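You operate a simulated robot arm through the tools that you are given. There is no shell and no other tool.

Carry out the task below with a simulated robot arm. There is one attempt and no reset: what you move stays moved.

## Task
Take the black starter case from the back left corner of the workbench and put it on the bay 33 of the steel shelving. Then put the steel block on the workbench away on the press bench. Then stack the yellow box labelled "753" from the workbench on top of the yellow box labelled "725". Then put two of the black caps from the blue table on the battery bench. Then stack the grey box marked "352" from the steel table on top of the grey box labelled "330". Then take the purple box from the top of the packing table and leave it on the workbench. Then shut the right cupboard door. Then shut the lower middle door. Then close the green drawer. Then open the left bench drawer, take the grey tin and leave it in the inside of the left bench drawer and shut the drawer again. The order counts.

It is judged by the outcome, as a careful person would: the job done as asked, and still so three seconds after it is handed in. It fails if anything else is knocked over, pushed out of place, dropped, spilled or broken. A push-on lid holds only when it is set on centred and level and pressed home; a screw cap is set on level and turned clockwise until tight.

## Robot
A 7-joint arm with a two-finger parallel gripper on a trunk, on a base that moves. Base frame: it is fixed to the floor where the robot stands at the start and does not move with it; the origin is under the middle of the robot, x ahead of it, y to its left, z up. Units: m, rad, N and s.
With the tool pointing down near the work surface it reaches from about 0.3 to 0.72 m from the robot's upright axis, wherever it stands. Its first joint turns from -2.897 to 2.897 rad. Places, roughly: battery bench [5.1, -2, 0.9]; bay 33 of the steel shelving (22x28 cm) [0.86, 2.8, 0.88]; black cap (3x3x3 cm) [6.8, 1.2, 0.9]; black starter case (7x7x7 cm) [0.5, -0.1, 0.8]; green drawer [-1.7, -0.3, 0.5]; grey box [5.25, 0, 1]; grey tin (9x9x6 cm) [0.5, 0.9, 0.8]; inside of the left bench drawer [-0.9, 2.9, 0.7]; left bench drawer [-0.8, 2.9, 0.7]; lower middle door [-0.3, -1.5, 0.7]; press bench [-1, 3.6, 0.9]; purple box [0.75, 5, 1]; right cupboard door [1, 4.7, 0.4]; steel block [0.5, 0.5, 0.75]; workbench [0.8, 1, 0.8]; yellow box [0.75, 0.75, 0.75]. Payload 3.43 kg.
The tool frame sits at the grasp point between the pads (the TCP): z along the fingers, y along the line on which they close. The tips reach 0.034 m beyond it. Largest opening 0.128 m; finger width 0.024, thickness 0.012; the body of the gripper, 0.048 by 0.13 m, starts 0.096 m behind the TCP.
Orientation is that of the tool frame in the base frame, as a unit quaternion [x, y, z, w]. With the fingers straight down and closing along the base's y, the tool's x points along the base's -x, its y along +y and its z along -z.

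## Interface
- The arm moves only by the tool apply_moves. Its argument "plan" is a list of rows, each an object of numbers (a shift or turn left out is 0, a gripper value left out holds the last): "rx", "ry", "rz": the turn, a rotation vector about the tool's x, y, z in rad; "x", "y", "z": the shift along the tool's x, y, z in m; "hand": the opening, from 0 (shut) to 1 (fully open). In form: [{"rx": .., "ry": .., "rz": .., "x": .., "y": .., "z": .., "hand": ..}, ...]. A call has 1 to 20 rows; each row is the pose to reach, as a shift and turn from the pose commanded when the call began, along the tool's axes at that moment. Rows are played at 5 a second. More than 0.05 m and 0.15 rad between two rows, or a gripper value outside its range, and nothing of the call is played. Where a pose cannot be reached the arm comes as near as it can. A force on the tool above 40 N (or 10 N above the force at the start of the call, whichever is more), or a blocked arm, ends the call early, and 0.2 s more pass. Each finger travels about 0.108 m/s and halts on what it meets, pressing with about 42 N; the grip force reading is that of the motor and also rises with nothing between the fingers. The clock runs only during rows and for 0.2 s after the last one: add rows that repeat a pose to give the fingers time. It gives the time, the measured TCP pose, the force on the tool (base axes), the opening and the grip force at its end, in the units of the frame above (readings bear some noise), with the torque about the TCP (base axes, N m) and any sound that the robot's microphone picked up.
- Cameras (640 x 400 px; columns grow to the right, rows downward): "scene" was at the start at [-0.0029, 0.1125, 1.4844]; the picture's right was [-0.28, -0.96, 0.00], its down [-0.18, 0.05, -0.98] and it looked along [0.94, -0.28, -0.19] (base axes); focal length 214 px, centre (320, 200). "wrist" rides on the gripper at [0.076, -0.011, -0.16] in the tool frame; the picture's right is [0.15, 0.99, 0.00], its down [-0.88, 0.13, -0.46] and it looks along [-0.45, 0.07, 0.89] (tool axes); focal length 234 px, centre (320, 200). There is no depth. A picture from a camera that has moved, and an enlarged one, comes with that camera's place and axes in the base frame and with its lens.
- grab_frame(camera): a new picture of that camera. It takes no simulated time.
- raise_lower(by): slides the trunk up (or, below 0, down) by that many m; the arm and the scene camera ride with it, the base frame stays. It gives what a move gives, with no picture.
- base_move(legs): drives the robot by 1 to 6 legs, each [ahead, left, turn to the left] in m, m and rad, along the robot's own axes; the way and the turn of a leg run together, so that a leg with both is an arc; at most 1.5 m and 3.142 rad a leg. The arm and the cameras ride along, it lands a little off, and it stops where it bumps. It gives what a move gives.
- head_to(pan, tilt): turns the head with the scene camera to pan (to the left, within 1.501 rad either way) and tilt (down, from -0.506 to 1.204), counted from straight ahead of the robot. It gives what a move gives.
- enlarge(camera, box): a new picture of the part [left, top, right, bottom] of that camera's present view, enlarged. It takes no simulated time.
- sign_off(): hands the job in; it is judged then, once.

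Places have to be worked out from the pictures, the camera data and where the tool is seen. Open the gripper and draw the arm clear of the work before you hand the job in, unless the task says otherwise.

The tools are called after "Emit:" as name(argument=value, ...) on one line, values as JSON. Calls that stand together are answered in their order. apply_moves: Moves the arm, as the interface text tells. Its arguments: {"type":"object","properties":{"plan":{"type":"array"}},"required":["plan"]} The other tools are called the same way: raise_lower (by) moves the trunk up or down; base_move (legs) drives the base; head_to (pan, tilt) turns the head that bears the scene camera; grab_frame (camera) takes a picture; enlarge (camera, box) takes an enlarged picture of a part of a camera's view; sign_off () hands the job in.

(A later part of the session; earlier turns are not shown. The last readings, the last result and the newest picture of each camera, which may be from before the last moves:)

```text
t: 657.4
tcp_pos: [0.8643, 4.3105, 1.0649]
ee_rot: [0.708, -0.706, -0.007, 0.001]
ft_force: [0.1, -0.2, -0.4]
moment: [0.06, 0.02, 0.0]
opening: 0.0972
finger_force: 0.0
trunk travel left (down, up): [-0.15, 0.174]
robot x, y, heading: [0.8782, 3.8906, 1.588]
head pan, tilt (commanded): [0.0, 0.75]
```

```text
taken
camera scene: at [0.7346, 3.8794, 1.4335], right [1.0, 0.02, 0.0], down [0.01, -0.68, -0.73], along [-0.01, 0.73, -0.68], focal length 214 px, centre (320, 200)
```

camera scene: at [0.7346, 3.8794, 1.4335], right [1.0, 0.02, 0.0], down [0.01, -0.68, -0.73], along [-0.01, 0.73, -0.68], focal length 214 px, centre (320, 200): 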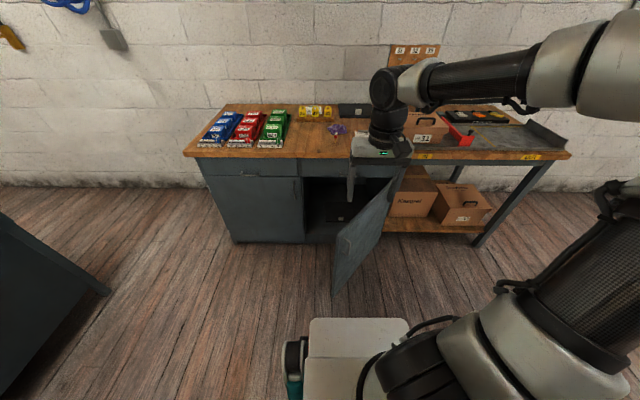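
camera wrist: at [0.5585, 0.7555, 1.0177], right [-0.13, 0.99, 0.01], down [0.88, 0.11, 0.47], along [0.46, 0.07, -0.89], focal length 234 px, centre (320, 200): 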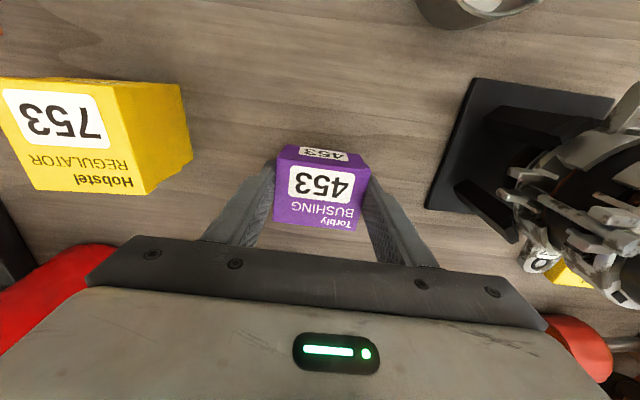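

The door's free edge is at about (0.80, 4.45), top z≈0.69, hinge at (1.14, 4.86); its outer face looks toward me. I close the fingers, lower the trunk and bring the tool tilted 45° down to door height in front of it.

Emit:
raise_lower(by=-0.148)

Emit:
apply_moves(plan=[{"z": 0.03, "hand": 0}, {"z": 0.06, "ry": -0.08}, {"z": 0.09, "ry": -0.16}, {"z": 0.12, "ry": -0.24}, {"z": 0.15, "ry": -0.32}, {"z": 0.18, "ry": -0.4}, {"z": 0.21, "ry": -0.48}, {"z": 0.24, "ry": -0.56}, {"z": 0.27, "ry": -0.64}, {"z": 0.3, "ry": -0.72}, {"z": 0.33, "ry": -0.785}, {"z": 0.345, "ry": -0.785}, {"z": 0.345, "ry": -0.785}])

Emit:
grab_frame(camera="scene")

Emit:
grab_frame(camera="wrist")

```text
t: 659.1
tcp_pos: [0.8647, 4.3105, 0.9173]
ee_rot: [0.708, -0.706, -0.007, 0.0]
ft_force: [0.2, -0.1, 0.1]
moment: [0.01, -0.02, -0.02]
opening: 0.0975
finger_force: 0.2
trunk travel left (down, up): [-0.002, 0.322]
robot x, y, heading: [0.8728, 3.8909, 1.593]
head pan, tilt (commanded): [0.0, 0.75]
```

```text
t: 662.0
tcp_pos: [0.8469, 4.3362, 0.6032]
ee_rot: [-0.654, 0.657, 0.266, 0.265]
ft_force: [-0.3, 0.5, 0.2]
moment: [-0.03, 0.02, 0.0]
opening: 0.0
finger_force: 33.1
out of reach, approached as far as the arm can: row 9, 11, 12, 13
trunk travel left (down, up): [-0.002, 0.322]
robot x, y, heading: [0.8774, 3.8868, 1.588]
head pan, tilt (commanded): [0.0, 0.75]
```

```text
taken
camera scene: at [0.7346, 3.8794, 1.2855], right [1.0, 0.02, 0.0], down [0.01, -0.68, -0.73], along [-0.01, 0.73, -0.68], focal length 214 px, centre (320, 200)
```

scene: 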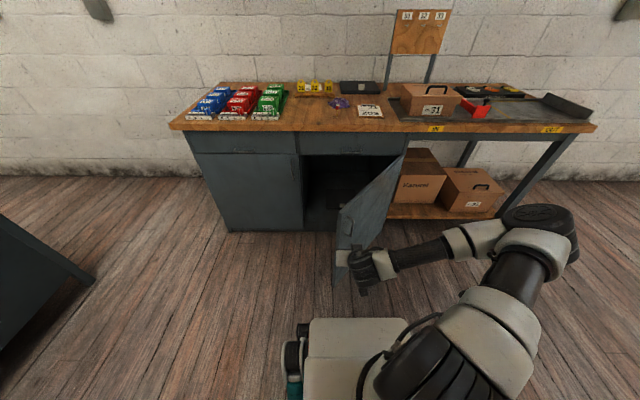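

```text
taken
camera wrist: at [0.8577, 4.1709, 0.6644], right [-0.99, -0.1, -0.1], down [-0.13, 0.32, 0.94], along [-0.06, 0.94, -0.33], focal length 234 px, centre (320, 200)
```

wrist: 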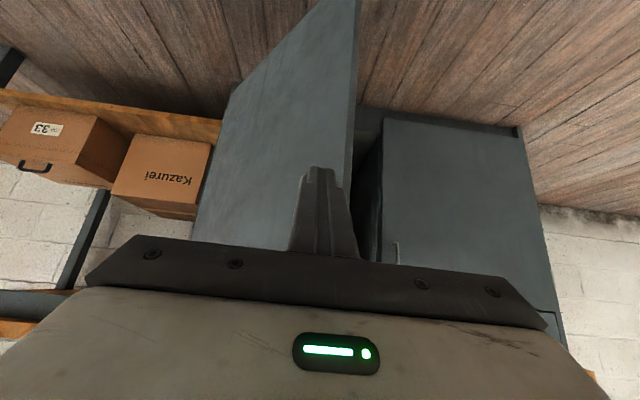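

The closed fingertips face the door's outer side near its free edge. I push forward (+y) about 0.25 m.

Emit:
apply_moves(plan=[{"x": -0.021, "z": 0.021}, {"x": -0.043, "z": 0.042}, {"x": -0.064, "z": 0.063}, {"x": -0.086, "z": 0.084}, {"x": -0.108, "z": 0.104}, {"x": -0.129, "z": 0.125}, {"x": -0.151, "z": 0.146}, {"x": -0.172, "z": 0.167}, {"x": -0.18, "z": 0.174}])

Emit:
grab_frame(camera="scene")

Emit:
grab_frame(camera="wrist")

```text
t: 663.0
tcp_pos: [0.8315, 4.4547, 0.6083]
ee_rot: [0.659, -0.647, -0.283, -0.258]
ft_force: [-4.1, -5.9, 10.4]
moment: [-0.16, -1.1, -0.68]
opening: 0.0
finger_force: 32.8
trunk travel left (down, up): [-0.002, 0.322]
robot x, y, heading: [0.8734, 3.8893, 1.587]
head pan, tilt (commanded): [0.0, 0.75]
stopped in row 5: the force on the tool passed its limit at 52 N (the readings are from after the stop); the commanded pose is now the measured one
```

```text
taken
camera scene: at [0.7341, 3.8778, 1.2857], right [1.0, 0.02, 0.0], down [0.01, -0.68, -0.73], along [-0.01, 0.73, -0.68], focal length 214 px, centre (320, 200)
```

scene: 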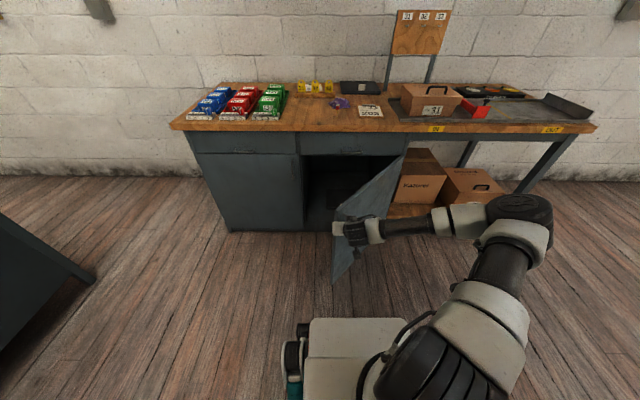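

```text
taken
camera wrist: at [0.8503, 4.2882, 0.6672], right [-0.99, -0.13, -0.08], down [-0.12, 0.3, 0.95], along [-0.1, 0.95, -0.31], focal length 234 px, centre (320, 200)
```

wrist: 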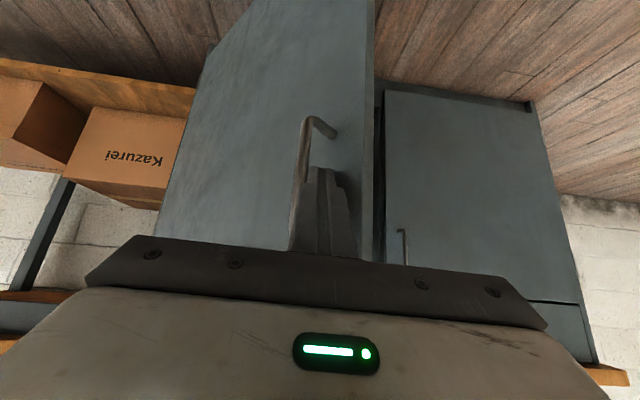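

The tips met the door near its handle and the push stopped at the force limit. I back off, shift 7 cm to the right onto the flat face, and will push more slowly.

Emit:
apply_moves(plan=[{"x": 0.018, "z": -0.018}, {"x": 0.035, "z": -0.035}, {"x": 0.035, "z": -0.035, "y": -0.04}, {"x": 0.035, "z": -0.035, "y": -0.08}, {"x": 0.035, "z": -0.035, "y": -0.08}])

Emit:
grab_frame(camera="wrist")

Emit:
enlarge(camera="scene", box=[280, 140, 440, 300])

```text
t: 664.2
tcp_pos: [0.914, 4.4098, 0.6051]
ee_rot: [0.659, -0.648, -0.281, -0.258]
ft_force: [-0.6, 0.1, 0.2]
moment: [-0.02, 0.0, 0.0]
opening: 0.0
finger_force: 33.2
trunk travel left (down, up): [-0.002, 0.322]
robot x, y, heading: [0.8764, 3.8902, 1.585]
head pan, tilt (commanded): [0.0, 0.75]
```

```text
taken
camera wrist: at [0.9321, 4.2423, 0.664], right [-0.99, -0.13, -0.08], down [-0.11, 0.3, 0.95], along [-0.1, 0.94, -0.31], focal length 234 px, centre (320, 200)
```

wrist: 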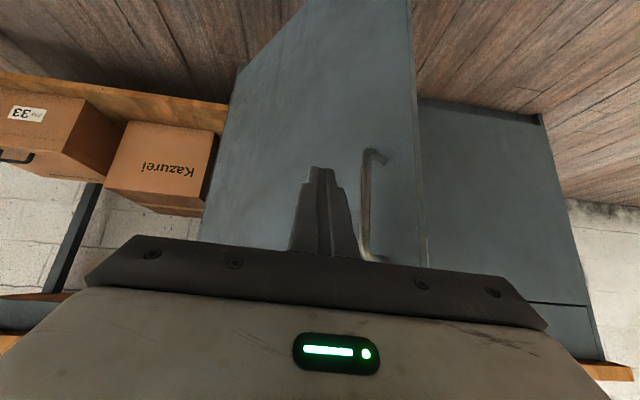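

```text
2.50 times, centred on (360, 220) of scene
camera zoom: at [0.7343, 3.8788, 1.2855], right [1.0, 0.02, 0.0], down [0.01, -0.68, -0.73], along [-0.01, 0.73, -0.68], focal length 536 px, centre (220, 150)
```

zoom: 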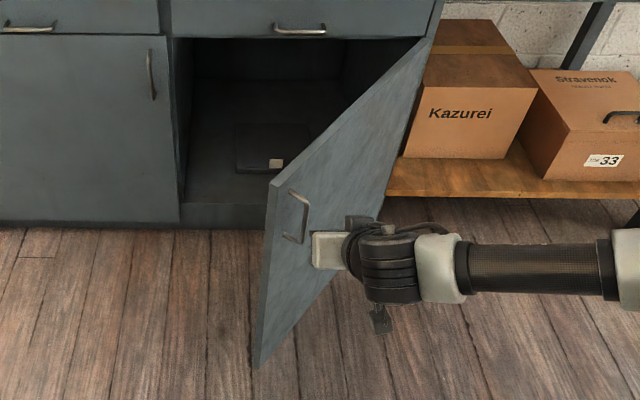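

The tips are now on the plain face, clear of the handle. I push forward slowly.

Emit:
apply_moves(plan=[{"x": -0.014, "z": 0.014}, {"x": -0.028, "z": 0.028}, {"x": -0.042, "z": 0.042}, {"x": -0.056, "z": 0.056}, {"x": -0.07, "z": 0.07}, {"x": -0.08, "z": 0.08}, {"x": -0.088, "z": 0.088}, {"x": -0.096, "z": 0.096}, {"x": -0.104, "z": 0.104}, {"x": -0.112, "z": 0.112}, {"x": -0.12, "z": 0.12}, {"x": -0.128, "z": 0.128}, {"x": -0.136, "z": 0.136}, {"x": -0.144, "z": 0.144}])

Emit:
grab_frame(camera="scene")

Emit:
grab_frame(camera="wrist")

```text
t: 667.2
tcp_pos: [0.9085, 4.6093, 0.6048]
ee_rot: [0.659, -0.649, -0.28, -0.258]
ft_force: [0.2, 0.6, -0.5]
moment: [0.01, 0.0, -0.03]
opening: 0.0
finger_force: 33.3
trunk travel left (down, up): [-0.002, 0.322]
robot x, y, heading: [0.877, 3.8865, 1.587]
head pan, tilt (commanded): [0.0, 0.75]
```

```text
taken
camera scene: at [0.7344, 3.8788, 1.2855], right [1.0, 0.02, 0.0], down [0.01, -0.68, -0.73], along [-0.01, 0.73, -0.68], focal length 214 px, centre (320, 200)
```

scene: 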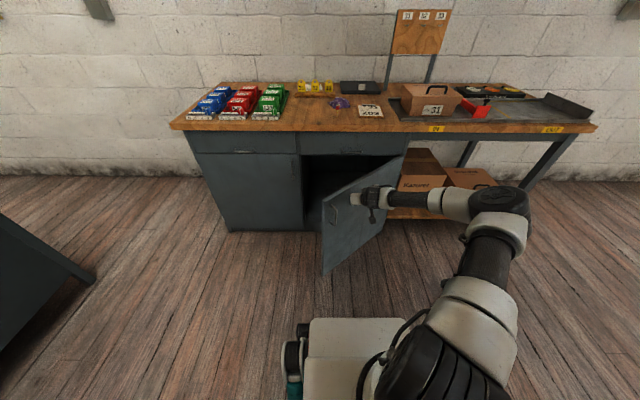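

```text
taken
camera wrist: at [0.9273, 4.4447, 0.6639], right [-0.99, -0.13, -0.08], down [-0.11, 0.3, 0.95], along [-0.1, 0.94, -0.31], focal length 234 px, centre (320, 200)
```

wrist: 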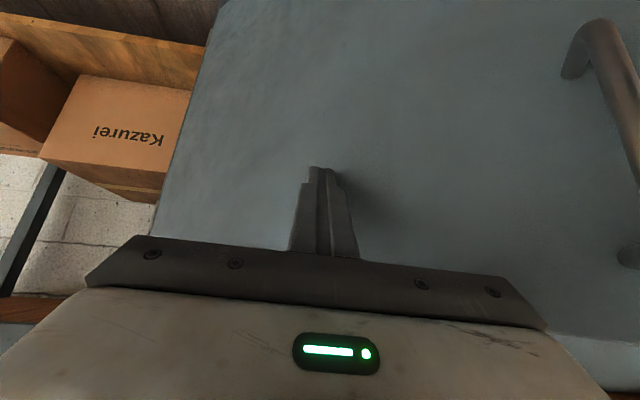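

The door is swinging with little resistance. I keep pushing as far as the arm reaches.

Emit:
apply_moves(plan=[{"x": -0.01, "z": 0.01}, {"x": -0.02, "z": 0.02}, {"x": -0.03, "z": 0.03}, {"x": -0.04, "z": 0.04}, {"x": -0.05, "z": 0.05}, {"x": -0.06, "z": 0.06}, {"x": -0.07, "z": 0.07}, {"x": -0.07, "z": 0.07}])

Emit:
grab_frame(camera="scene")

```text
t: 669.0
tcp_pos: [0.9055, 4.71, 0.6041]
ee_rot: [0.659, -0.648, -0.281, -0.257]
ft_force: [-0.3, 0.7, -0.2]
moment: [-0.01, -0.03, 0.03]
opening: 0.0
finger_force: 32.7
trunk travel left (down, up): [-0.002, 0.322]
robot x, y, heading: [0.878, 3.8897, 1.588]
head pan, tilt (commanded): [0.0, 0.75]
```

```text
taken
camera scene: at [0.7343, 3.8788, 1.2855], right [1.0, 0.02, 0.0], down [0.01, -0.68, -0.73], along [-0.01, 0.73, -0.68], focal length 214 px, centre (320, 200)
```

scene: 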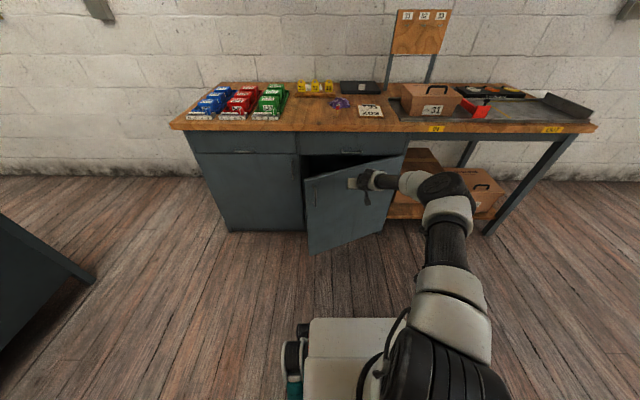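

Continuing the push; the door is about 20° from shut.

Emit:
apply_moves(plan=[{"x": -0.01, "z": 0.01}, {"x": -0.02, "z": 0.02}, {"x": -0.03, "z": 0.03}, {"x": -0.04, "z": 0.04}, {"x": -0.05, "z": 0.05}, {"x": -0.06, "z": 0.06}, {"x": -0.07, "z": 0.07}, {"x": -0.08, "z": 0.08}, {"x": -0.09, "z": 0.09}, {"x": -0.1, "z": 0.1}])

Emit:
grab_frame(camera="scene")

```text
t: 671.2
tcp_pos: [0.9077, 4.7624, 0.6341]
ee_rot: [0.659, -0.649, -0.28, -0.258]
ft_force: [-0.1, 1.0, -0.1]
moment: [0.01, 0.01, 0.02]
opening: 0.0
finger_force: 33.0
out of reach, approached as far as the arm can: row 3, 4, 5, 6, 7, 8, 9, 10
trunk travel left (down, up): [-0.002, 0.322]
robot x, y, heading: [0.8801, 3.8901, 1.591]
head pan, tilt (commanded): [0.0, 0.75]
```

```text
taken
camera scene: at [0.7343, 3.8788, 1.2855], right [1.0, 0.02, 0.0], down [0.01, -0.68, -0.73], along [-0.01, 0.73, -0.68], focal length 214 px, centre (320, 200)
```

scene: 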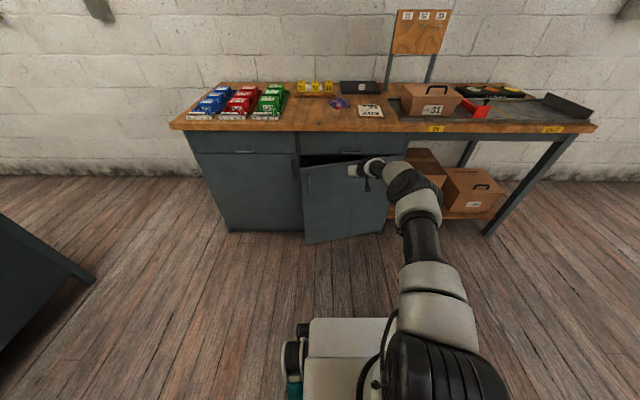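

The arm is at its limit with the door nearly shut. I draw the arm back, drive the base 0.25 m closer and push again.

Emit:
apply_moves(plan=[{"x": 0.034, "z": -0.034}, {"x": 0.068, "z": -0.068}, {"x": 0.102, "z": -0.102}, {"x": 0.136, "z": -0.136}, {"x": 0.17, "z": -0.17}, {"x": 0.204, "z": -0.204}, {"x": 0.23, "z": -0.23}, {"x": 0.23, "z": -0.23}])

Emit:
base_move(legs=[[0.22, 0.08, 0]])

Emit:
grab_frame(camera="scene")

Emit:
grab_frame(camera="wrist")

```text
t: 673.0
tcp_pos: [0.9172, 4.4388, 0.6377]
ee_rot: [0.658, -0.648, -0.282, -0.259]
ft_force: [-0.6, -0.1, -0.4]
moment: [0.01, -0.02, 0.02]
opening: 0.0
finger_force: 33.4
trunk travel left (down, up): [-0.002, 0.322]
robot x, y, heading: [0.8763, 3.892, 1.586]
head pan, tilt (commanded): [0.0, 0.75]
```

```text
t: 674.8
tcp_pos: [0.8322, 4.6613, 0.6359]
ee_rot: [0.659, -0.648, -0.281, -0.258]
ft_force: [0.0, -1.3, -0.5]
moment: [-0.01, 0.01, 0.01]
opening: 0.0002
finger_force: 33.0
trunk travel left (down, up): [-0.002, 0.322]
robot x, y, heading: [0.7955, 4.1152, 1.59]
head pan, tilt (commanded): [0.0, 0.75]
```

```text
taken
camera scene: at [0.651, 4.1006, 1.2855], right [1.0, 0.02, 0.0], down [0.01, -0.68, -0.73], along [-0.01, 0.73, -0.68], focal length 214 px, centre (320, 200)
```

scene: 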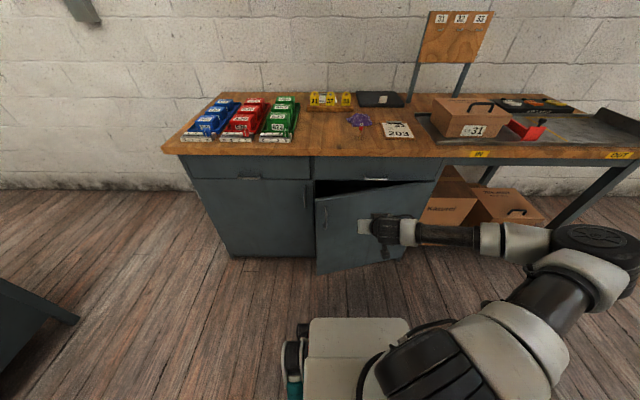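

```text
taken
camera wrist: at [0.8506, 4.4955, 0.6962], right [-0.99, -0.13, -0.08], down [-0.11, 0.3, 0.95], along [-0.1, 0.94, -0.31], focal length 234 px, centre (320, 200)
```

wrist: 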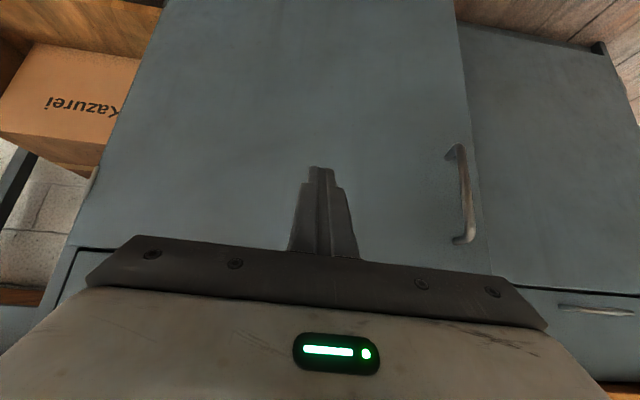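

Now I push the rest of the way, slowly.

Emit:
apply_moves(plan=[{"x": -0.012, "z": 0.012}, {"x": -0.024, "z": 0.024}, {"x": -0.036, "z": 0.036}, {"x": -0.048, "z": 0.048}, {"x": -0.06, "z": 0.06}, {"x": -0.07, "z": 0.07}, {"x": -0.08, "z": 0.08}, {"x": -0.09, "z": 0.09}, {"x": -0.1, "z": 0.1}, {"x": -0.108, "z": 0.108}, {"x": -0.115, "z": 0.115}, {"x": -0.12, "z": 0.12}])

Emit:
grab_frame(camera="scene")

```text
t: 677.4
tcp_pos: [0.8271, 4.8315, 0.6355]
ee_rot: [0.66, -0.647, -0.282, -0.257]
ft_force: [-0.3, -0.1, -0.9]
moment: [0.03, -0.03, 0.01]
opening: 0.0
finger_force: 32.9
trunk travel left (down, up): [-0.002, 0.322]
robot x, y, heading: [0.7904, 4.1129, 1.59]
head pan, tilt (commanded): [0.0, 0.75]
```

```text
taken
camera scene: at [0.651, 4.1005, 1.2855], right [1.0, 0.02, 0.0], down [0.01, -0.68, -0.73], along [-0.01, 0.73, -0.68], focal length 214 px, centre (320, 200)
```

scene: 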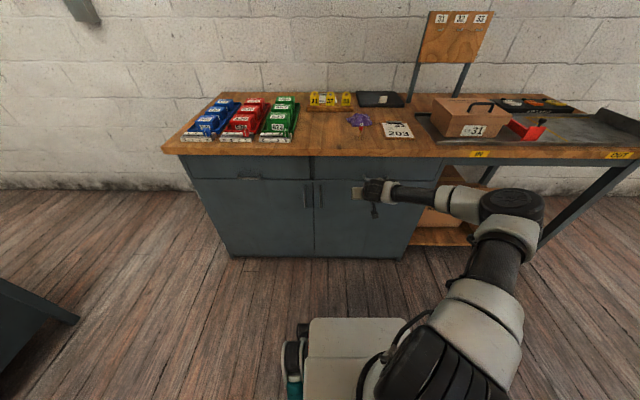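

The door looks nearly shut. I zoom in and press a little further to be sure that it's flush.

Emit:
apply_moves(plan=[{"x": -0.004, "z": 0.004}, {"x": -0.008, "z": 0.008}, {"x": -0.012, "z": 0.012}, {"x": -0.016, "z": 0.016}, {"x": -0.02, "z": 0.02}, {"x": -0.024, "z": 0.024}])

Emit:
enlarge(camera="scene", box=[200, 140, 460, 280])

```text
t: 678.5
tcp_pos: [0.8275, 4.849, 0.6348]
ee_rot: [0.66, -0.649, -0.279, -0.255]
ft_force: [0.7, -17.1, 9.5]
moment: [-0.11, 0.01, -0.05]
opening: 0.0
finger_force: 32.7
trunk travel left (down, up): [-0.002, 0.322]
robot x, y, heading: [0.7965, 4.1106, 1.589]
head pan, tilt (commanded): [0.0, 0.75]
stopped in row 5: the force on the tool passed its limit at 51 N (the readings are from after the stop); the commanded pose is now the measured one
```

```text
2.46 times, centred on (330, 210) of scene
camera zoom: at [0.651, 4.0985, 1.2856], right [1.0, 0.02, 0.0], down [0.01, -0.68, -0.73], along [-0.01, 0.73, -0.68], focal length 528 px, centre (295, 175)
```

zoom: 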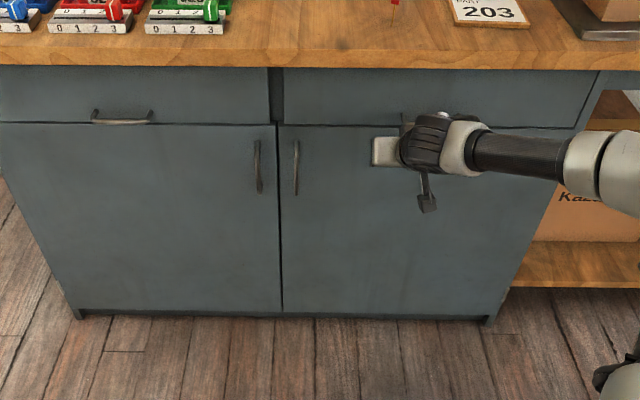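

The door is flush with its neighbour and met a solid stop. I withdraw the arm and check that it stays shut.

Emit:
apply_moves(plan=[{"x": 0.02, "z": -0.02}, {"x": 0.05, "z": -0.05}, {"x": 0.08, "z": -0.08}, {"x": 0.11, "z": -0.11}, {"x": 0.14, "z": -0.14}, {"x": 0.17, "z": -0.17}, {"x": 0.2, "z": -0.2}, {"x": 0.2, "z": -0.2}])

Emit:
enlarge(camera="scene", box=[200, 100, 460, 280])

```text
t: 680.3
tcp_pos: [0.8338, 4.5674, 0.6369]
ee_rot: [0.66, -0.649, -0.279, -0.254]
ft_force: [0.7, -0.5, -0.7]
moment: [0.01, 0.02, 0.02]
opening: 0.0
finger_force: 32.9
trunk travel left (down, up): [-0.002, 0.322]
robot x, y, heading: [0.794, 4.1102, 1.587]
head pan, tilt (commanded): [0.0, 0.75]
```

```text
2.22 times, centred on (330, 190) of scene
camera zoom: at [0.651, 4.1001, 1.2855], right [1.0, 0.02, 0.0], down [0.01, -0.68, -0.73], along [-0.01, 0.73, -0.68], focal length 477 px, centre (298, 222)
```

zoom: 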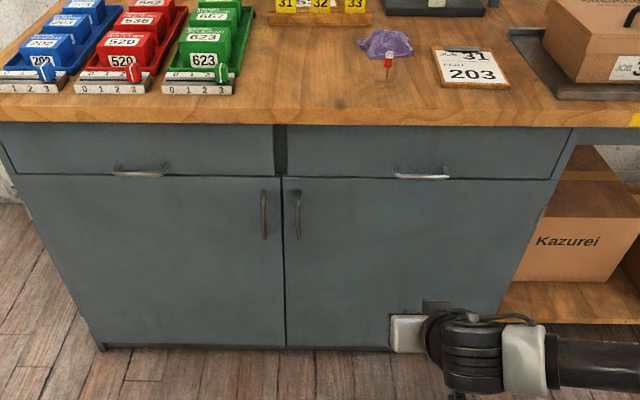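

The right cupboard door stays shut. Next the grey cupboard's lower middle door: I restore the travel pose (tool vertical, arm up).

Emit:
apply_moves(plan=[{"x": -0.021, "z": -0.021}, {"x": -0.042, "z": -0.042, "ry": 0.08}, {"x": -0.063, "z": -0.063, "ry": 0.16}, {"x": -0.084, "z": -0.084, "ry": 0.24}, {"x": -0.105, "z": -0.105, "ry": 0.32}, {"x": -0.126, "z": -0.126, "ry": 0.4}, {"x": -0.147, "z": -0.147, "ry": 0.48}, {"x": -0.168, "z": -0.168, "ry": 0.56}, {"x": -0.189, "z": -0.189, "ry": 0.64}, {"x": -0.21, "z": -0.21, "ry": 0.72}, {"x": -0.21, "z": -0.21, "ry": 0.785}, {"x": -0.21, "z": -0.21, "ry": 0.785}])

Emit:
raise_lower(by=0.148)

Emit:
base_move(legs=[[-0.22, 0, 0], [0, 0.95, 0]])

```text
t: 682.9
tcp_pos: [0.8423, 4.5691, 0.9335]
ee_rot: [0.717, -0.697, -0.006, 0.013]
ft_force: [0.5, 0.1, -0.2]
moment: [-0.01, -0.01, 0.01]
opening: 0.0
finger_force: 32.8
trunk travel left (down, up): [-0.002, 0.322]
robot x, y, heading: [0.793, 4.1089, 1.59]
head pan, tilt (commanded): [0.0, 0.75]
```

```text
t: 684.6
tcp_pos: [0.8428, 4.5703, 1.082]
ee_rot: [0.717, -0.697, -0.005, 0.013]
ft_force: [0.5, -0.3, -0.1]
moment: [0.01, -0.03, 0.01]
opening: 0.0
finger_force: 33.2
trunk travel left (down, up): [-0.15, 0.174]
robot x, y, heading: [0.7963, 4.109, 1.588]
head pan, tilt (commanded): [0.0, 0.75]
```

```text
t: 695.4
tcp_pos: [-0.1165, 4.3185, 1.082]
ee_rot: [0.727, -0.686, -0.005, 0.012]
ft_force: [-0.2, 0.0, 0.1]
moment: [-0.01, -0.03, 0.02]
opening: 0.0003
finger_force: 33.1
trunk travel left (down, up): [-0.15, 0.174]
robot x, y, heading: [-0.148, 3.8602, 1.618]
head pan, tilt (commanded): [0.0, 0.75]
```

I turn clockwise to face -y and drive down the corridor toward the grey cupboard.

Emit:
base_move(legs=[[0, 0, -1.6], [0, 0, -1.588], [1.4, 0, 0], [1.4, 0, 0], [1.2, 0, 0]])

Emit:
head_to(pan=0.0, tilt=0.5)

Emit:
grab_frame(camera="scene")

```text
t: 722.8
tcp_pos: [-0.4505, -0.6286, 1.0807]
ee_rot: [0.723, 0.691, 0.013, 0.006]
ft_force: [-0.5, -0.1, -0.3]
moment: [-0.01, 0.02, -0.03]
opening: 0.0001
finger_force: 33.1
trunk travel left (down, up): [-0.15, 0.174]
robot x, y, heading: [-0.3694, -0.1715, -1.624]
head pan, tilt (commanded): [0.0, 0.75]
```

```text
t: 723.6
tcp_pos: [-0.4494, -0.628, 1.0813]
ee_rot: [0.723, 0.69, 0.013, 0.006]
ft_force: [0.5, -0.2, -0.3]
moment: [-0.02, 0.0, 0.0]
opening: 0.0001
finger_force: 33.0
trunk travel left (down, up): [-0.15, 0.174]
robot x, y, heading: [-0.3711, -0.1685, -1.624]
head pan, tilt (commanded): [0.0, 0.499]
```

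```text
taken
camera scene: at [-0.2314, -0.1826, 1.4554], right [-1.0, 0.05, 0.0], down [0.03, 0.48, -0.88], along [-0.05, -0.88, -0.48], focal length 214 px, centre (320, 200)
```

scene: 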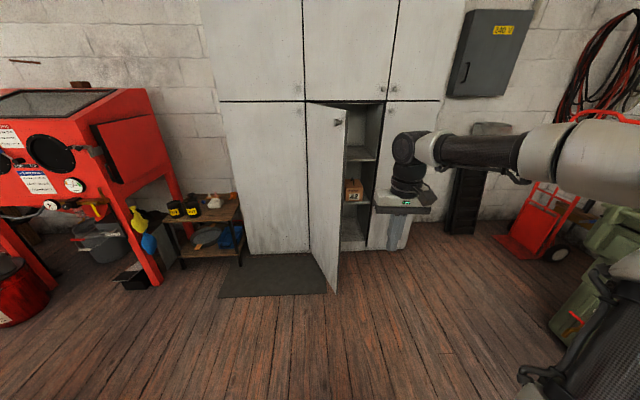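

The lower middle door is hinged on its left (hinge ≈(-0.20, -1.75)), its free edge at ≈(-0.43, -1.325), top z≈1.35, with a knob near the top. I tilt the tool 45° at z≈0.95 here, then drive up so the tips face its outer side.

Emit:
apply_moves(plan=[{"z": 0.012, "ry": -0.08, "hand": 0}, {"z": 0.024, "ry": -0.16}, {"z": 0.036, "ry": -0.24}, {"z": 0.048, "ry": -0.32}, {"z": 0.06, "ry": -0.4}, {"z": 0.072, "ry": -0.48}, {"z": 0.084, "ry": -0.56}, {"z": 0.096, "ry": -0.64}, {"z": 0.108, "ry": -0.72}, {"z": 0.12, "ry": -0.785}, {"z": 0.13, "ry": -0.785}, {"z": 0.13, "ry": -0.785}])

Emit:
base_move(legs=[[0, 0, 0.053], [0.65, 0.06, 0]])

Emit:
grab_frame(camera="scene")

Emit:
grab_frame(camera="wrist")

```text
t: 726.2
tcp_pos: [-0.4476, -0.6268, 0.9521]
ee_rot: [0.672, 0.636, -0.265, 0.269]
ft_force: [0.2, -0.6, -0.2]
moment: [0.0, 0.03, 0.01]
opening: 0.0
finger_force: 32.7
trunk travel left (down, up): [-0.15, 0.174]
robot x, y, heading: [-0.3666, -0.1746, -1.626]
head pan, tilt (commanded): [0.0, 0.499]
```

```text
t: 730.2
tcp_pos: [-0.3703, -1.2813, 0.9523]
ee_rot: [0.658, 0.651, -0.259, 0.276]
ft_force: [-0.4, -0.5, 0.4]
moment: [0.01, 0.02, 0.01]
opening: 0.0001
finger_force: 33.2
trunk travel left (down, up): [-0.15, 0.174]
robot x, y, heading: [-0.3131, -0.8243, -1.579]
head pan, tilt (commanded): [0.0, 0.499]
```

```text
taken
camera scene: at [-0.1743, -0.8271, 1.4555], right [-1.0, 0.01, 0.0], down [0.0, 0.48, -0.88], along [-0.01, -0.88, -0.48], focal length 214 px, centre (320, 200)
```

scene: 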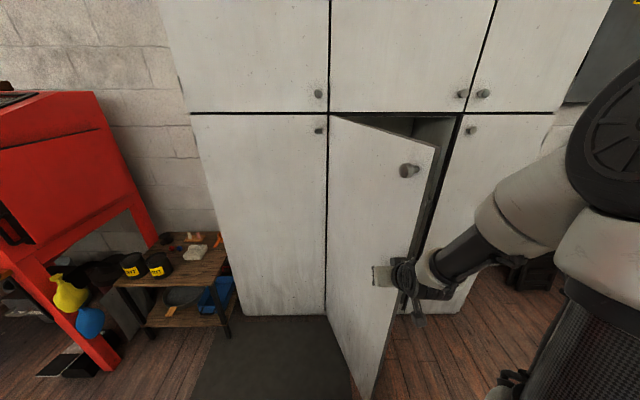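

```text
taken
camera wrist: at [-0.382, -1.1147, 1.0127], right [0.99, 0.1, -0.08], down [0.11, -0.31, 0.94], along [0.07, -0.94, -0.32], focal length 234 px, centre (320, 200)
```

wrist: 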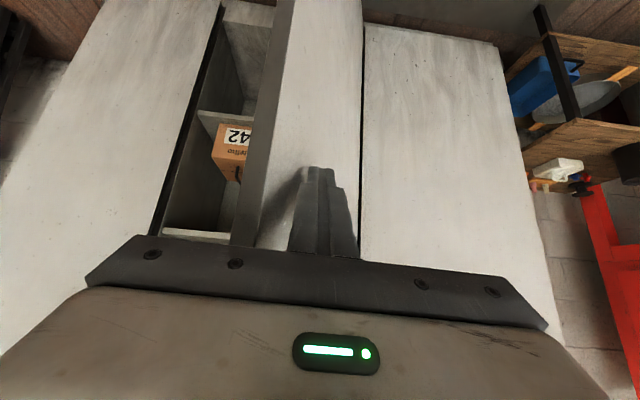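

The fingertips face the outer side of the door, well below the knob. I push slowly in -y.

Emit:
apply_moves(plan=[{"x": -0.012, "z": 0.012}, {"x": -0.024, "z": 0.024}, {"x": -0.036, "z": 0.036}, {"x": -0.048, "z": 0.048}, {"x": -0.06, "z": 0.06}, {"x": -0.068, "z": 0.068}, {"x": -0.076, "z": 0.076}, {"x": -0.084, "z": 0.084}, {"x": -0.092, "z": 0.092}, {"x": -0.1, "z": 0.1}, {"x": -0.108, "z": 0.108}, {"x": -0.116, "z": 0.116}, {"x": -0.124, "z": 0.124}, {"x": -0.132, "z": 0.132}, {"x": -0.14, "z": 0.14}, {"x": -0.148, "z": 0.148}, {"x": -0.156, "z": 0.156}, {"x": -0.164, "z": 0.164}])

Emit:
grab_frame(camera="scene")

```text
t: 730.8
tcp_pos: [-0.3754, -1.3069, 0.9493]
ee_rot: [0.665, 0.647, -0.256, 0.272]
ft_force: [1.0, 0.3, 0.4]
moment: [-0.02, 0.05, -0.01]
opening: 0.0
finger_force: 33.4
trunk travel left (down, up): [-0.15, 0.174]
robot x, y, heading: [-0.3125, -0.8218, -1.581]
head pan, tilt (commanded): [0.0, 0.499]
stopped in row 2: the force on the tool passed its limit at 51 N (the readings are from after the stop); the commanded pose is now the measured one
```

```text
taken
camera scene: at [-0.1744, -0.827, 1.4554], right [-1.0, 0.01, 0.0], down [0.0, 0.48, -0.88], along [-0.01, -0.88, -0.48], focal length 214 px, centre (320, 200)
```

scene: 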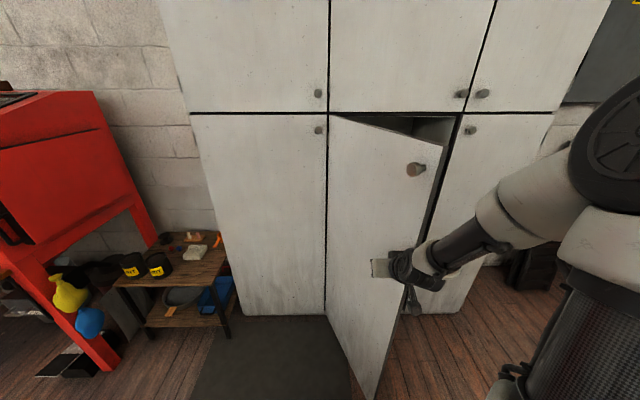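

Contact came sooner than computed and the impact tripped the force limit; the door moved a little. I continue with much slower steps.

Emit:
apply_moves(plan=[{"x": -0.003, "z": 0.003}, {"x": -0.006, "z": 0.006}, {"x": -0.009, "z": 0.009}, {"x": -0.013, "z": 0.013}, {"x": -0.017, "z": 0.017}, {"x": -0.021, "z": 0.021}, {"x": -0.026, "z": 0.026}, {"x": -0.031, "z": 0.031}, {"x": -0.036, "z": 0.036}, {"x": -0.041, "z": 0.041}, {"x": -0.046, "z": 0.046}, {"x": -0.051, "z": 0.051}, {"x": -0.057, "z": 0.057}, {"x": -0.063, "z": 0.063}, {"x": -0.069, "z": 0.069}, {"x": -0.075, "z": 0.075}, {"x": -0.081, "z": 0.081}, {"x": -0.087, "z": 0.087}, {"x": -0.093, "z": 0.093}, {"x": -0.099, "z": 0.099}])

Emit:
grab_frame(camera="scene")

```text
t: 731.5
tcp_pos: [-0.3787, -1.3137, 0.9459]
ee_rot: [0.67, 0.643, -0.256, 0.27]
ft_force: [0.3, 0.3, -0.3]
moment: [0.0, -0.01, -0.03]
opening: 0.0
finger_force: 33.3
trunk travel left (down, up): [-0.15, 0.174]
robot x, y, heading: [-0.3125, -0.8241, -1.585]
head pan, tilt (commanded): [0.0, 0.499]
stopped in row 3: the force on the tool passed its limit at 44 N (the readings are from after the stop); the commanded pose is now the measured one
```

```text
taken
camera scene: at [-0.1747, -0.8269, 1.4553], right [-1.0, 0.01, 0.0], down [0.01, 0.48, -0.88], along [-0.01, -0.88, -0.48], focal length 214 px, centre (320, 200)
```

scene: 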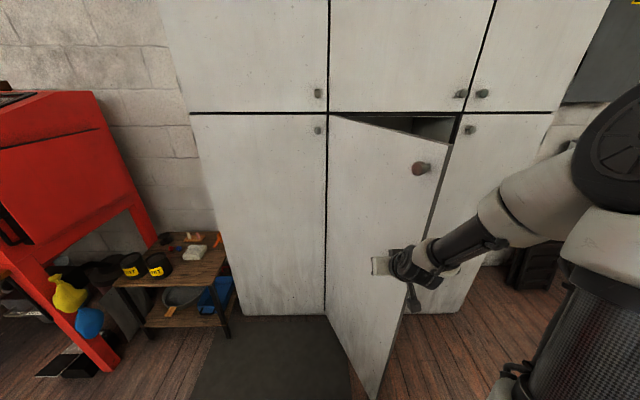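

Each touch moves the door a bit and then trips the limit. I try pushing along the door's normal (toward -x and -y) in small steps, so that the fingertips don't slide.

Emit:
apply_moves(plan=[{"x": -0.001, "z": 0.001, "y": -0.003}, {"x": -0.002, "z": 0.002, "y": -0.006}, {"x": -0.003, "z": 0.003, "y": -0.009}, {"x": -0.004, "z": 0.004, "y": -0.012}, {"x": -0.006, "z": 0.006, "y": -0.016}, {"x": -0.008, "z": 0.008, "y": -0.02}, {"x": -0.01, "z": 0.01, "y": -0.024}, {"x": -0.012, "z": 0.012, "y": -0.028}, {"x": -0.014, "z": 0.014, "y": -0.032}, {"x": -0.016, "z": 0.016, "y": -0.036}, {"x": -0.019, "z": 0.019, "y": -0.041}, {"x": -0.022, "z": 0.022, "y": -0.046}, {"x": -0.025, "z": 0.025, "y": -0.051}, {"x": -0.028, "z": 0.028, "y": -0.056}])

Emit:
grab_frame(camera="scene")

Emit:
grab_frame(camera="wrist")

```text
t: 734.5
tcp_pos: [-0.4362, -1.3511, 0.9435]
ee_rot: [0.67, 0.642, -0.256, 0.269]
ft_force: [0.2, 0.5, 0.3]
moment: [0.02, 0.04, 0.02]
opening: 0.0
finger_force: 32.7
trunk travel left (down, up): [-0.15, 0.174]
robot x, y, heading: [-0.3112, -0.8208, -1.579]
head pan, tilt (commanded): [0.0, 0.499]
```

```text
taken
camera scene: at [-0.1747, -0.8266, 1.4555], right [-1.0, 0.01, 0.0], down [0.01, 0.48, -0.88], along [-0.01, -0.88, -0.48], focal length 214 px, centre (320, 200)
```

scene: 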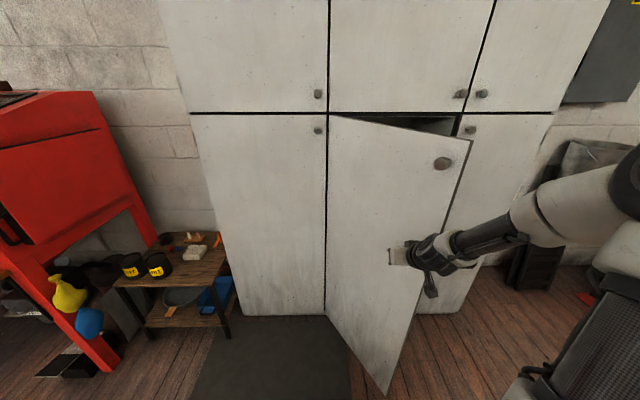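

```text
taken
camera wrist: at [-0.4443, -1.1858, 1.0066], right [0.99, 0.08, -0.07], down [0.09, -0.33, 0.94], along [0.05, -0.94, -0.33], focal length 234 px, centre (320, 200)
```

wrist: 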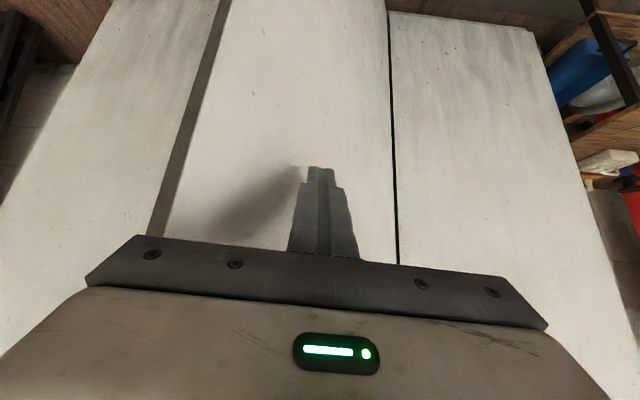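

Pushing along the normal works smoothly. I follow the door's arc further in small steps.

Emit:
apply_moves(plan=[{"x": -0.004, "y": -0.007, "z": 0.004}, {"x": -0.009, "y": -0.015, "z": 0.008}, {"x": -0.014, "y": -0.023, "z": 0.012}, {"x": -0.019, "y": -0.032, "z": 0.017}, {"x": -0.025, "y": -0.041, "z": 0.022}, {"x": -0.031, "y": -0.05, "z": 0.027}, {"x": -0.037, "y": -0.059, "z": 0.032}, {"x": -0.044, "y": -0.068, "z": 0.038}, {"x": -0.051, "y": -0.077, "z": 0.044}, {"x": -0.058, "y": -0.085, "z": 0.05}, {"x": -0.065, "y": -0.092, "z": 0.057}, {"x": -0.072, "y": -0.1, "z": 0.063}, {"x": -0.079, "y": -0.108, "z": 0.069}, {"x": -0.086, "y": -0.116, "z": 0.075}, {"x": -0.093, "y": -0.124, "z": 0.082}, {"x": -0.1, "y": -0.132, "z": 0.088}, {"x": -0.108, "y": -0.14, "z": 0.095}])

Emit:
grab_frame(camera="scene")

```text
t: 738.1
tcp_pos: [-0.583, -1.4921, 0.9462]
ee_rot: [0.67, 0.642, -0.257, 0.269]
ft_force: [0.2, 0.4, 0.7]
moment: [-0.01, 0.02, -0.01]
opening: 0.0
finger_force: 33.1
trunk travel left (down, up): [-0.15, 0.174]
robot x, y, heading: [-0.3141, -0.8217, -1.588]
head pan, tilt (commanded): [0.0, 0.499]
```

```text
taken
camera scene: at [-0.1746, -0.8265, 1.4555], right [-1.0, 0.01, 0.0], down [0.01, 0.48, -0.88], along [-0.01, -0.88, -0.48], focal length 214 px, centre (320, 200)
```

scene: 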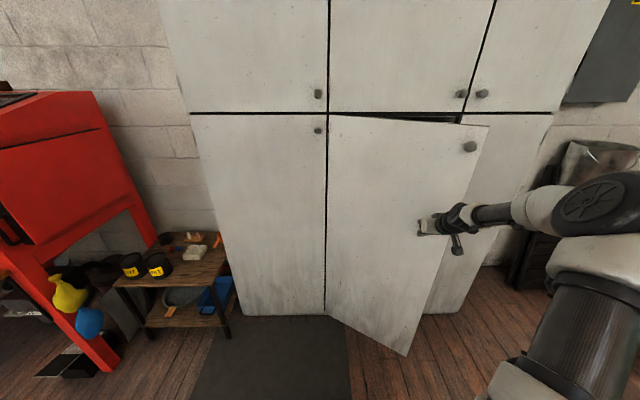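

The door is about 25° from shut. I draw the arm back, drive 0.25 m closer and finish the push.

Emit:
apply_moves(plan=[{"x": 0.03, "z": -0.029}, {"x": 0.06, "z": -0.058}, {"x": 0.09, "z": -0.087}, {"x": 0.12, "z": -0.116}, {"x": 0.15, "z": -0.145}, {"x": 0.18, "z": -0.174}, {"x": 0.2, "z": -0.193}, {"x": 0.2, "z": -0.193}])

Emit:
base_move(legs=[[0.25, -0.06, 0.01]])

Emit:
grab_frame(camera="scene")

Emit:
grab_frame(camera="wrist")

```text
t: 739.9
tcp_pos: [-0.5709, -1.2122, 0.9465]
ee_rot: [0.67, 0.643, -0.256, 0.27]
ft_force: [0.9, -0.8, 0.0]
moment: [-0.02, -0.04, 0.0]
opening: 0.0001
finger_force: 32.7
trunk travel left (down, up): [-0.15, 0.174]
robot x, y, heading: [-0.3121, -0.8242, -1.588]
head pan, tilt (commanded): [0.0, 0.499]
```

```text
t: 741.8
tcp_pos: [-0.6265, -1.4729, 0.9475]
ee_rot: [0.665, 0.648, -0.254, 0.271]
ft_force: [1.3, -0.6, -1.0]
moment: [-0.01, -0.01, 0.02]
opening: 0.0003
finger_force: 33.1
trunk travel left (down, up): [-0.15, 0.174]
robot x, y, heading: [-0.3735, -1.0788, -1.565]
head pan, tilt (commanded): [0.0, 0.499]
```

```text
taken
camera scene: at [-0.2353, -1.08, 1.4555], right [-1.0, 0.0, 0.0], down [0.0, 0.48, -0.88], along [0.0, -0.88, -0.48], focal length 214 px, centre (320, 200)
```

scene: 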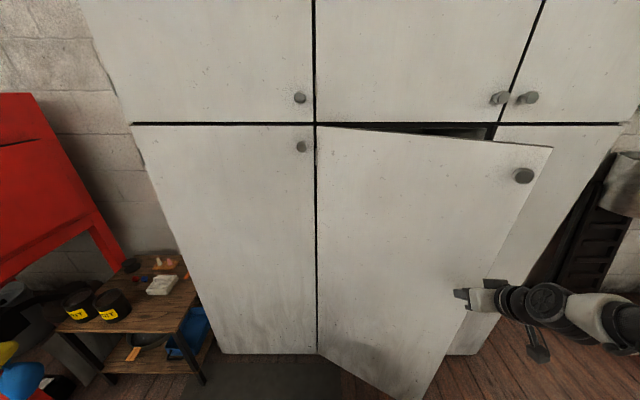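

```text
taken
camera wrist: at [-0.6362, -1.307, 1.0092], right [0.99, 0.09, -0.07], down [0.1, -0.32, 0.94], along [0.06, -0.94, -0.33], focal length 234 px, centre (320, 200)
```

wrist: 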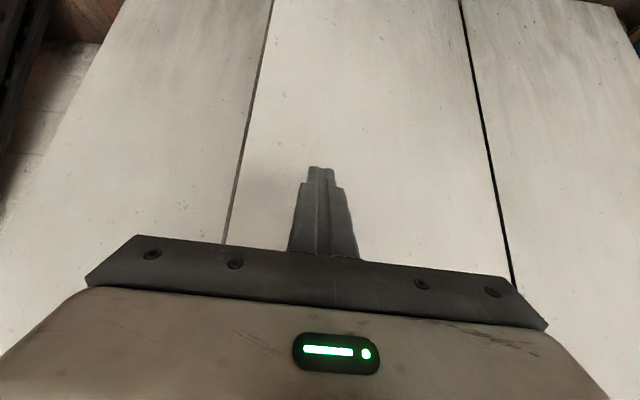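

I push straight in -y, slowly at first.

Emit:
apply_moves(plan=[{"x": -0.004, "z": 0.004}, {"x": -0.008, "z": 0.008}, {"x": -0.012, "z": 0.012}, {"x": -0.016, "z": 0.016}, {"x": -0.02, "z": 0.02}, {"x": -0.025, "z": 0.025}, {"x": -0.03, "z": 0.03}, {"x": -0.036, "z": 0.036}, {"x": -0.043, "z": 0.043}, {"x": -0.05, "z": 0.05}, {"x": -0.058, "z": 0.058}, {"x": -0.066, "z": 0.066}, {"x": -0.074, "z": 0.074}, {"x": -0.082, "z": 0.082}, {"x": -0.09, "z": 0.09}, {"x": -0.098, "z": 0.098}, {"x": -0.106, "z": 0.106}, {"x": -0.114, "z": 0.114}, {"x": -0.122, "z": 0.122}, {"x": -0.13, "z": 0.13}])

Emit:
grab_frame(camera="scene")

```text
t: 746.0
tcp_pos: [-0.6289, -1.6567, 0.9423]
ee_rot: [0.665, 0.647, -0.254, 0.271]
ft_force: [-0.6, 0.0, 0.3]
moment: [-0.02, -0.02, 0.0]
opening: 0.0
finger_force: 33.2
trunk travel left (down, up): [-0.15, 0.174]
robot x, y, heading: [-0.373, -1.0797, -1.561]
head pan, tilt (commanded): [0.0, 0.499]
```

```text
taken
camera scene: at [-0.2353, -1.08, 1.4555], right [-1.0, 0.0, 0.0], down [0.0, 0.48, -0.88], along [0.0, -0.88, -0.48], focal length 214 px, centre (320, 200)
```

scene: 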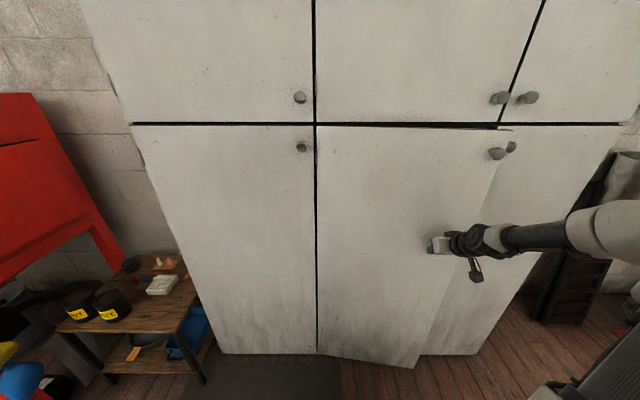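

Nearly shut. I push on until it meets the stop.

Emit:
apply_moves(plan=[{"x": -0.006, "z": 0.006}, {"x": -0.012, "z": 0.012}, {"x": -0.018, "z": 0.018}, {"x": -0.024, "z": 0.024}, {"x": -0.03, "z": 0.03}, {"x": -0.036, "z": 0.036}, {"x": -0.041, "z": 0.041}, {"x": -0.046, "z": 0.046}, {"x": -0.051, "z": 0.051}, {"x": -0.056, "z": 0.056}, {"x": -0.061, "z": 0.061}, {"x": -0.066, "z": 0.066}, {"x": -0.071, "z": 0.071}])

Emit:
grab_frame(camera="scene")

```text
t: 748.1
tcp_pos: [-0.63, -1.7257, 0.9376]
ee_rot: [0.667, 0.649, -0.25, 0.267]
ft_force: [-0.1, 4.0, -1.9]
moment: [-0.44, 0.04, -0.07]
opening: 0.0
finger_force: 32.6
trunk travel left (down, up): [-0.15, 0.174]
robot x, y, heading: [-0.3742, -1.0771, -1.571]
head pan, tilt (commanded): [0.0, 0.499]
stopped in row 10: the force on the tool passed its limit at 48 N (the readings are from after the stop); the commanded pose is now the measured one
```

```text
taken
camera scene: at [-0.2348, -1.0772, 1.4555], right [-1.0, 0.0, 0.0], down [0.0, 0.48, -0.88], along [0.0, -0.88, -0.48], focal length 214 px, centre (320, 200)
```

scene: 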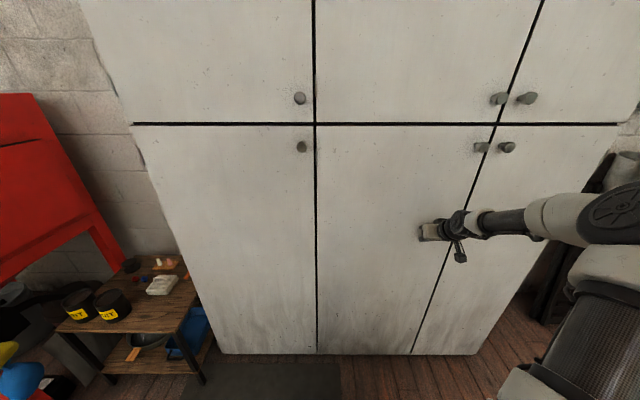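

The door is flush at its stop. I withdraw and check that it stays shut.

Emit:
apply_moves(plan=[{"x": 0.02, "z": -0.02}, {"x": 0.05, "z": -0.05}, {"x": 0.08, "z": -0.08}, {"x": 0.11, "z": -0.11}, {"x": 0.14, "z": -0.14}, {"x": 0.17, "z": -0.17}, {"x": 0.17, "z": -0.17}])

Emit:
base_move(legs=[[-0.35, 0, 0]])

Emit:
grab_frame(camera="scene")

```text
t: 749.8
tcp_pos: [-0.627, -1.486, 0.9459]
ee_rot: [0.667, 0.649, -0.25, 0.267]
ft_force: [-0.5, -0.8, 0.1]
moment: [-0.01, -0.03, 0.01]
opening: 0.0
finger_force: 32.9
trunk travel left (down, up): [-0.15, 0.174]
robot x, y, heading: [-0.3755, -1.0786, -1.57]
head pan, tilt (commanded): [0.0, 0.499]
```

```text
t: 752.0
tcp_pos: [-0.6287, -1.1333, 0.9453]
ee_rot: [0.668, 0.648, -0.25, 0.267]
ft_force: [0.1, -0.5, -0.1]
moment: [0.04, -0.01, -0.01]
opening: 0.0
finger_force: 33.7
trunk travel left (down, up): [-0.15, 0.174]
robot x, y, heading: [-0.3757, -0.7222, -1.567]
head pan, tilt (commanded): [0.0, 0.499]
```

```text
taken
camera scene: at [-0.2366, -0.7267, 1.4555], right [-1.0, 0.0, 0.0], down [0.0, 0.48, -0.88], along [0.0, -0.88, -0.48], focal length 214 px, centre (320, 200)
```

scene: 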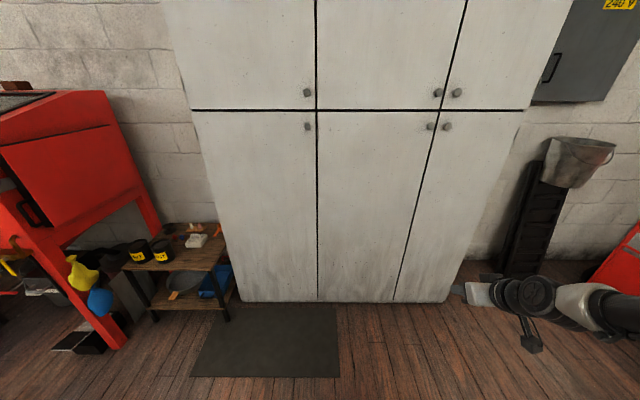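

The lower middle door stays shut. Next, the green drawer: I turn to face -x and look at it.

Emit:
base_move(legs=[[0.05, 0, -1.57]])

Emit:
head_to(pan=-0.1, tilt=0.55)

Emit:
grab_frame(camera="scene")

```text
t: 756.4
tcp_pos: [-0.8133, -0.5022, 0.9457]
ee_rot: [0.931, -0.013, -0.365, 0.012]
ft_force: [0.1, -0.7, 0.2]
moment: [0.02, -0.03, -0.01]
opening: 0.0
finger_force: 32.6
trunk travel left (down, up): [-0.15, 0.174]
robot x, y, heading: [-0.4044, -0.7568, -3.133]
head pan, tilt (commanded): [0.0, 0.499]
```

```text
t: 757.0
tcp_pos: [-0.8144, -0.5016, 0.9462]
ee_rot: [0.931, -0.014, -0.365, 0.011]
ft_force: [-0.4, 0.5, -1.6]
moment: [-0.04, -0.01, -0.01]
opening: 0.0
finger_force: 33.1
trunk travel left (down, up): [-0.15, 0.174]
robot x, y, heading: [-0.4081, -0.756, -3.135]
head pan, tilt (commanded): [-0.099, 0.55]
```

```text
taken
camera scene: at [-0.4072, -0.8891, 1.4509], right [0.1, 1.0, 0.0], down [0.52, -0.05, -0.85], along [-0.85, 0.08, -0.52], focal length 214 px, centre (320, 200)
```

scene: 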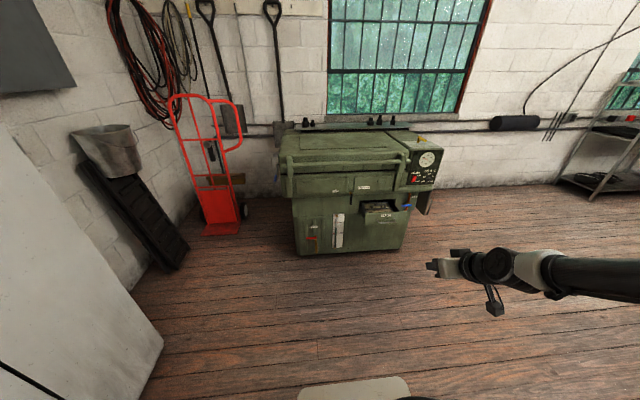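

Emit:
enlarge(camera="scene", box=[270, 110, 460, 270])

```text
2.50 times, centred on (365, 190) of scene
camera zoom: at [-0.4072, -0.8891, 1.4509], right [0.1, 1.0, 0.0], down [0.52, -0.05, -0.85], along [-0.85, 0.08, -0.52], focal length 536 px, centre (208, 225)
```

zoom: 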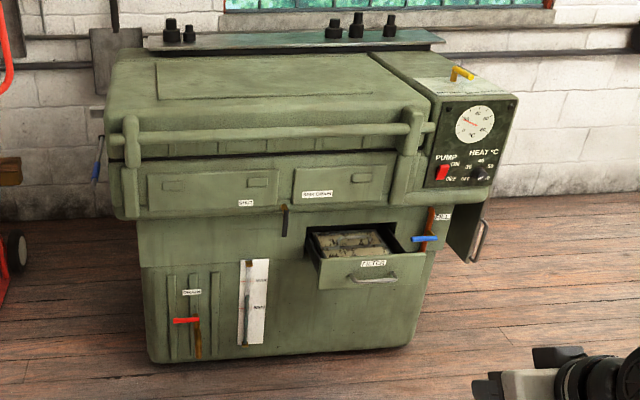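

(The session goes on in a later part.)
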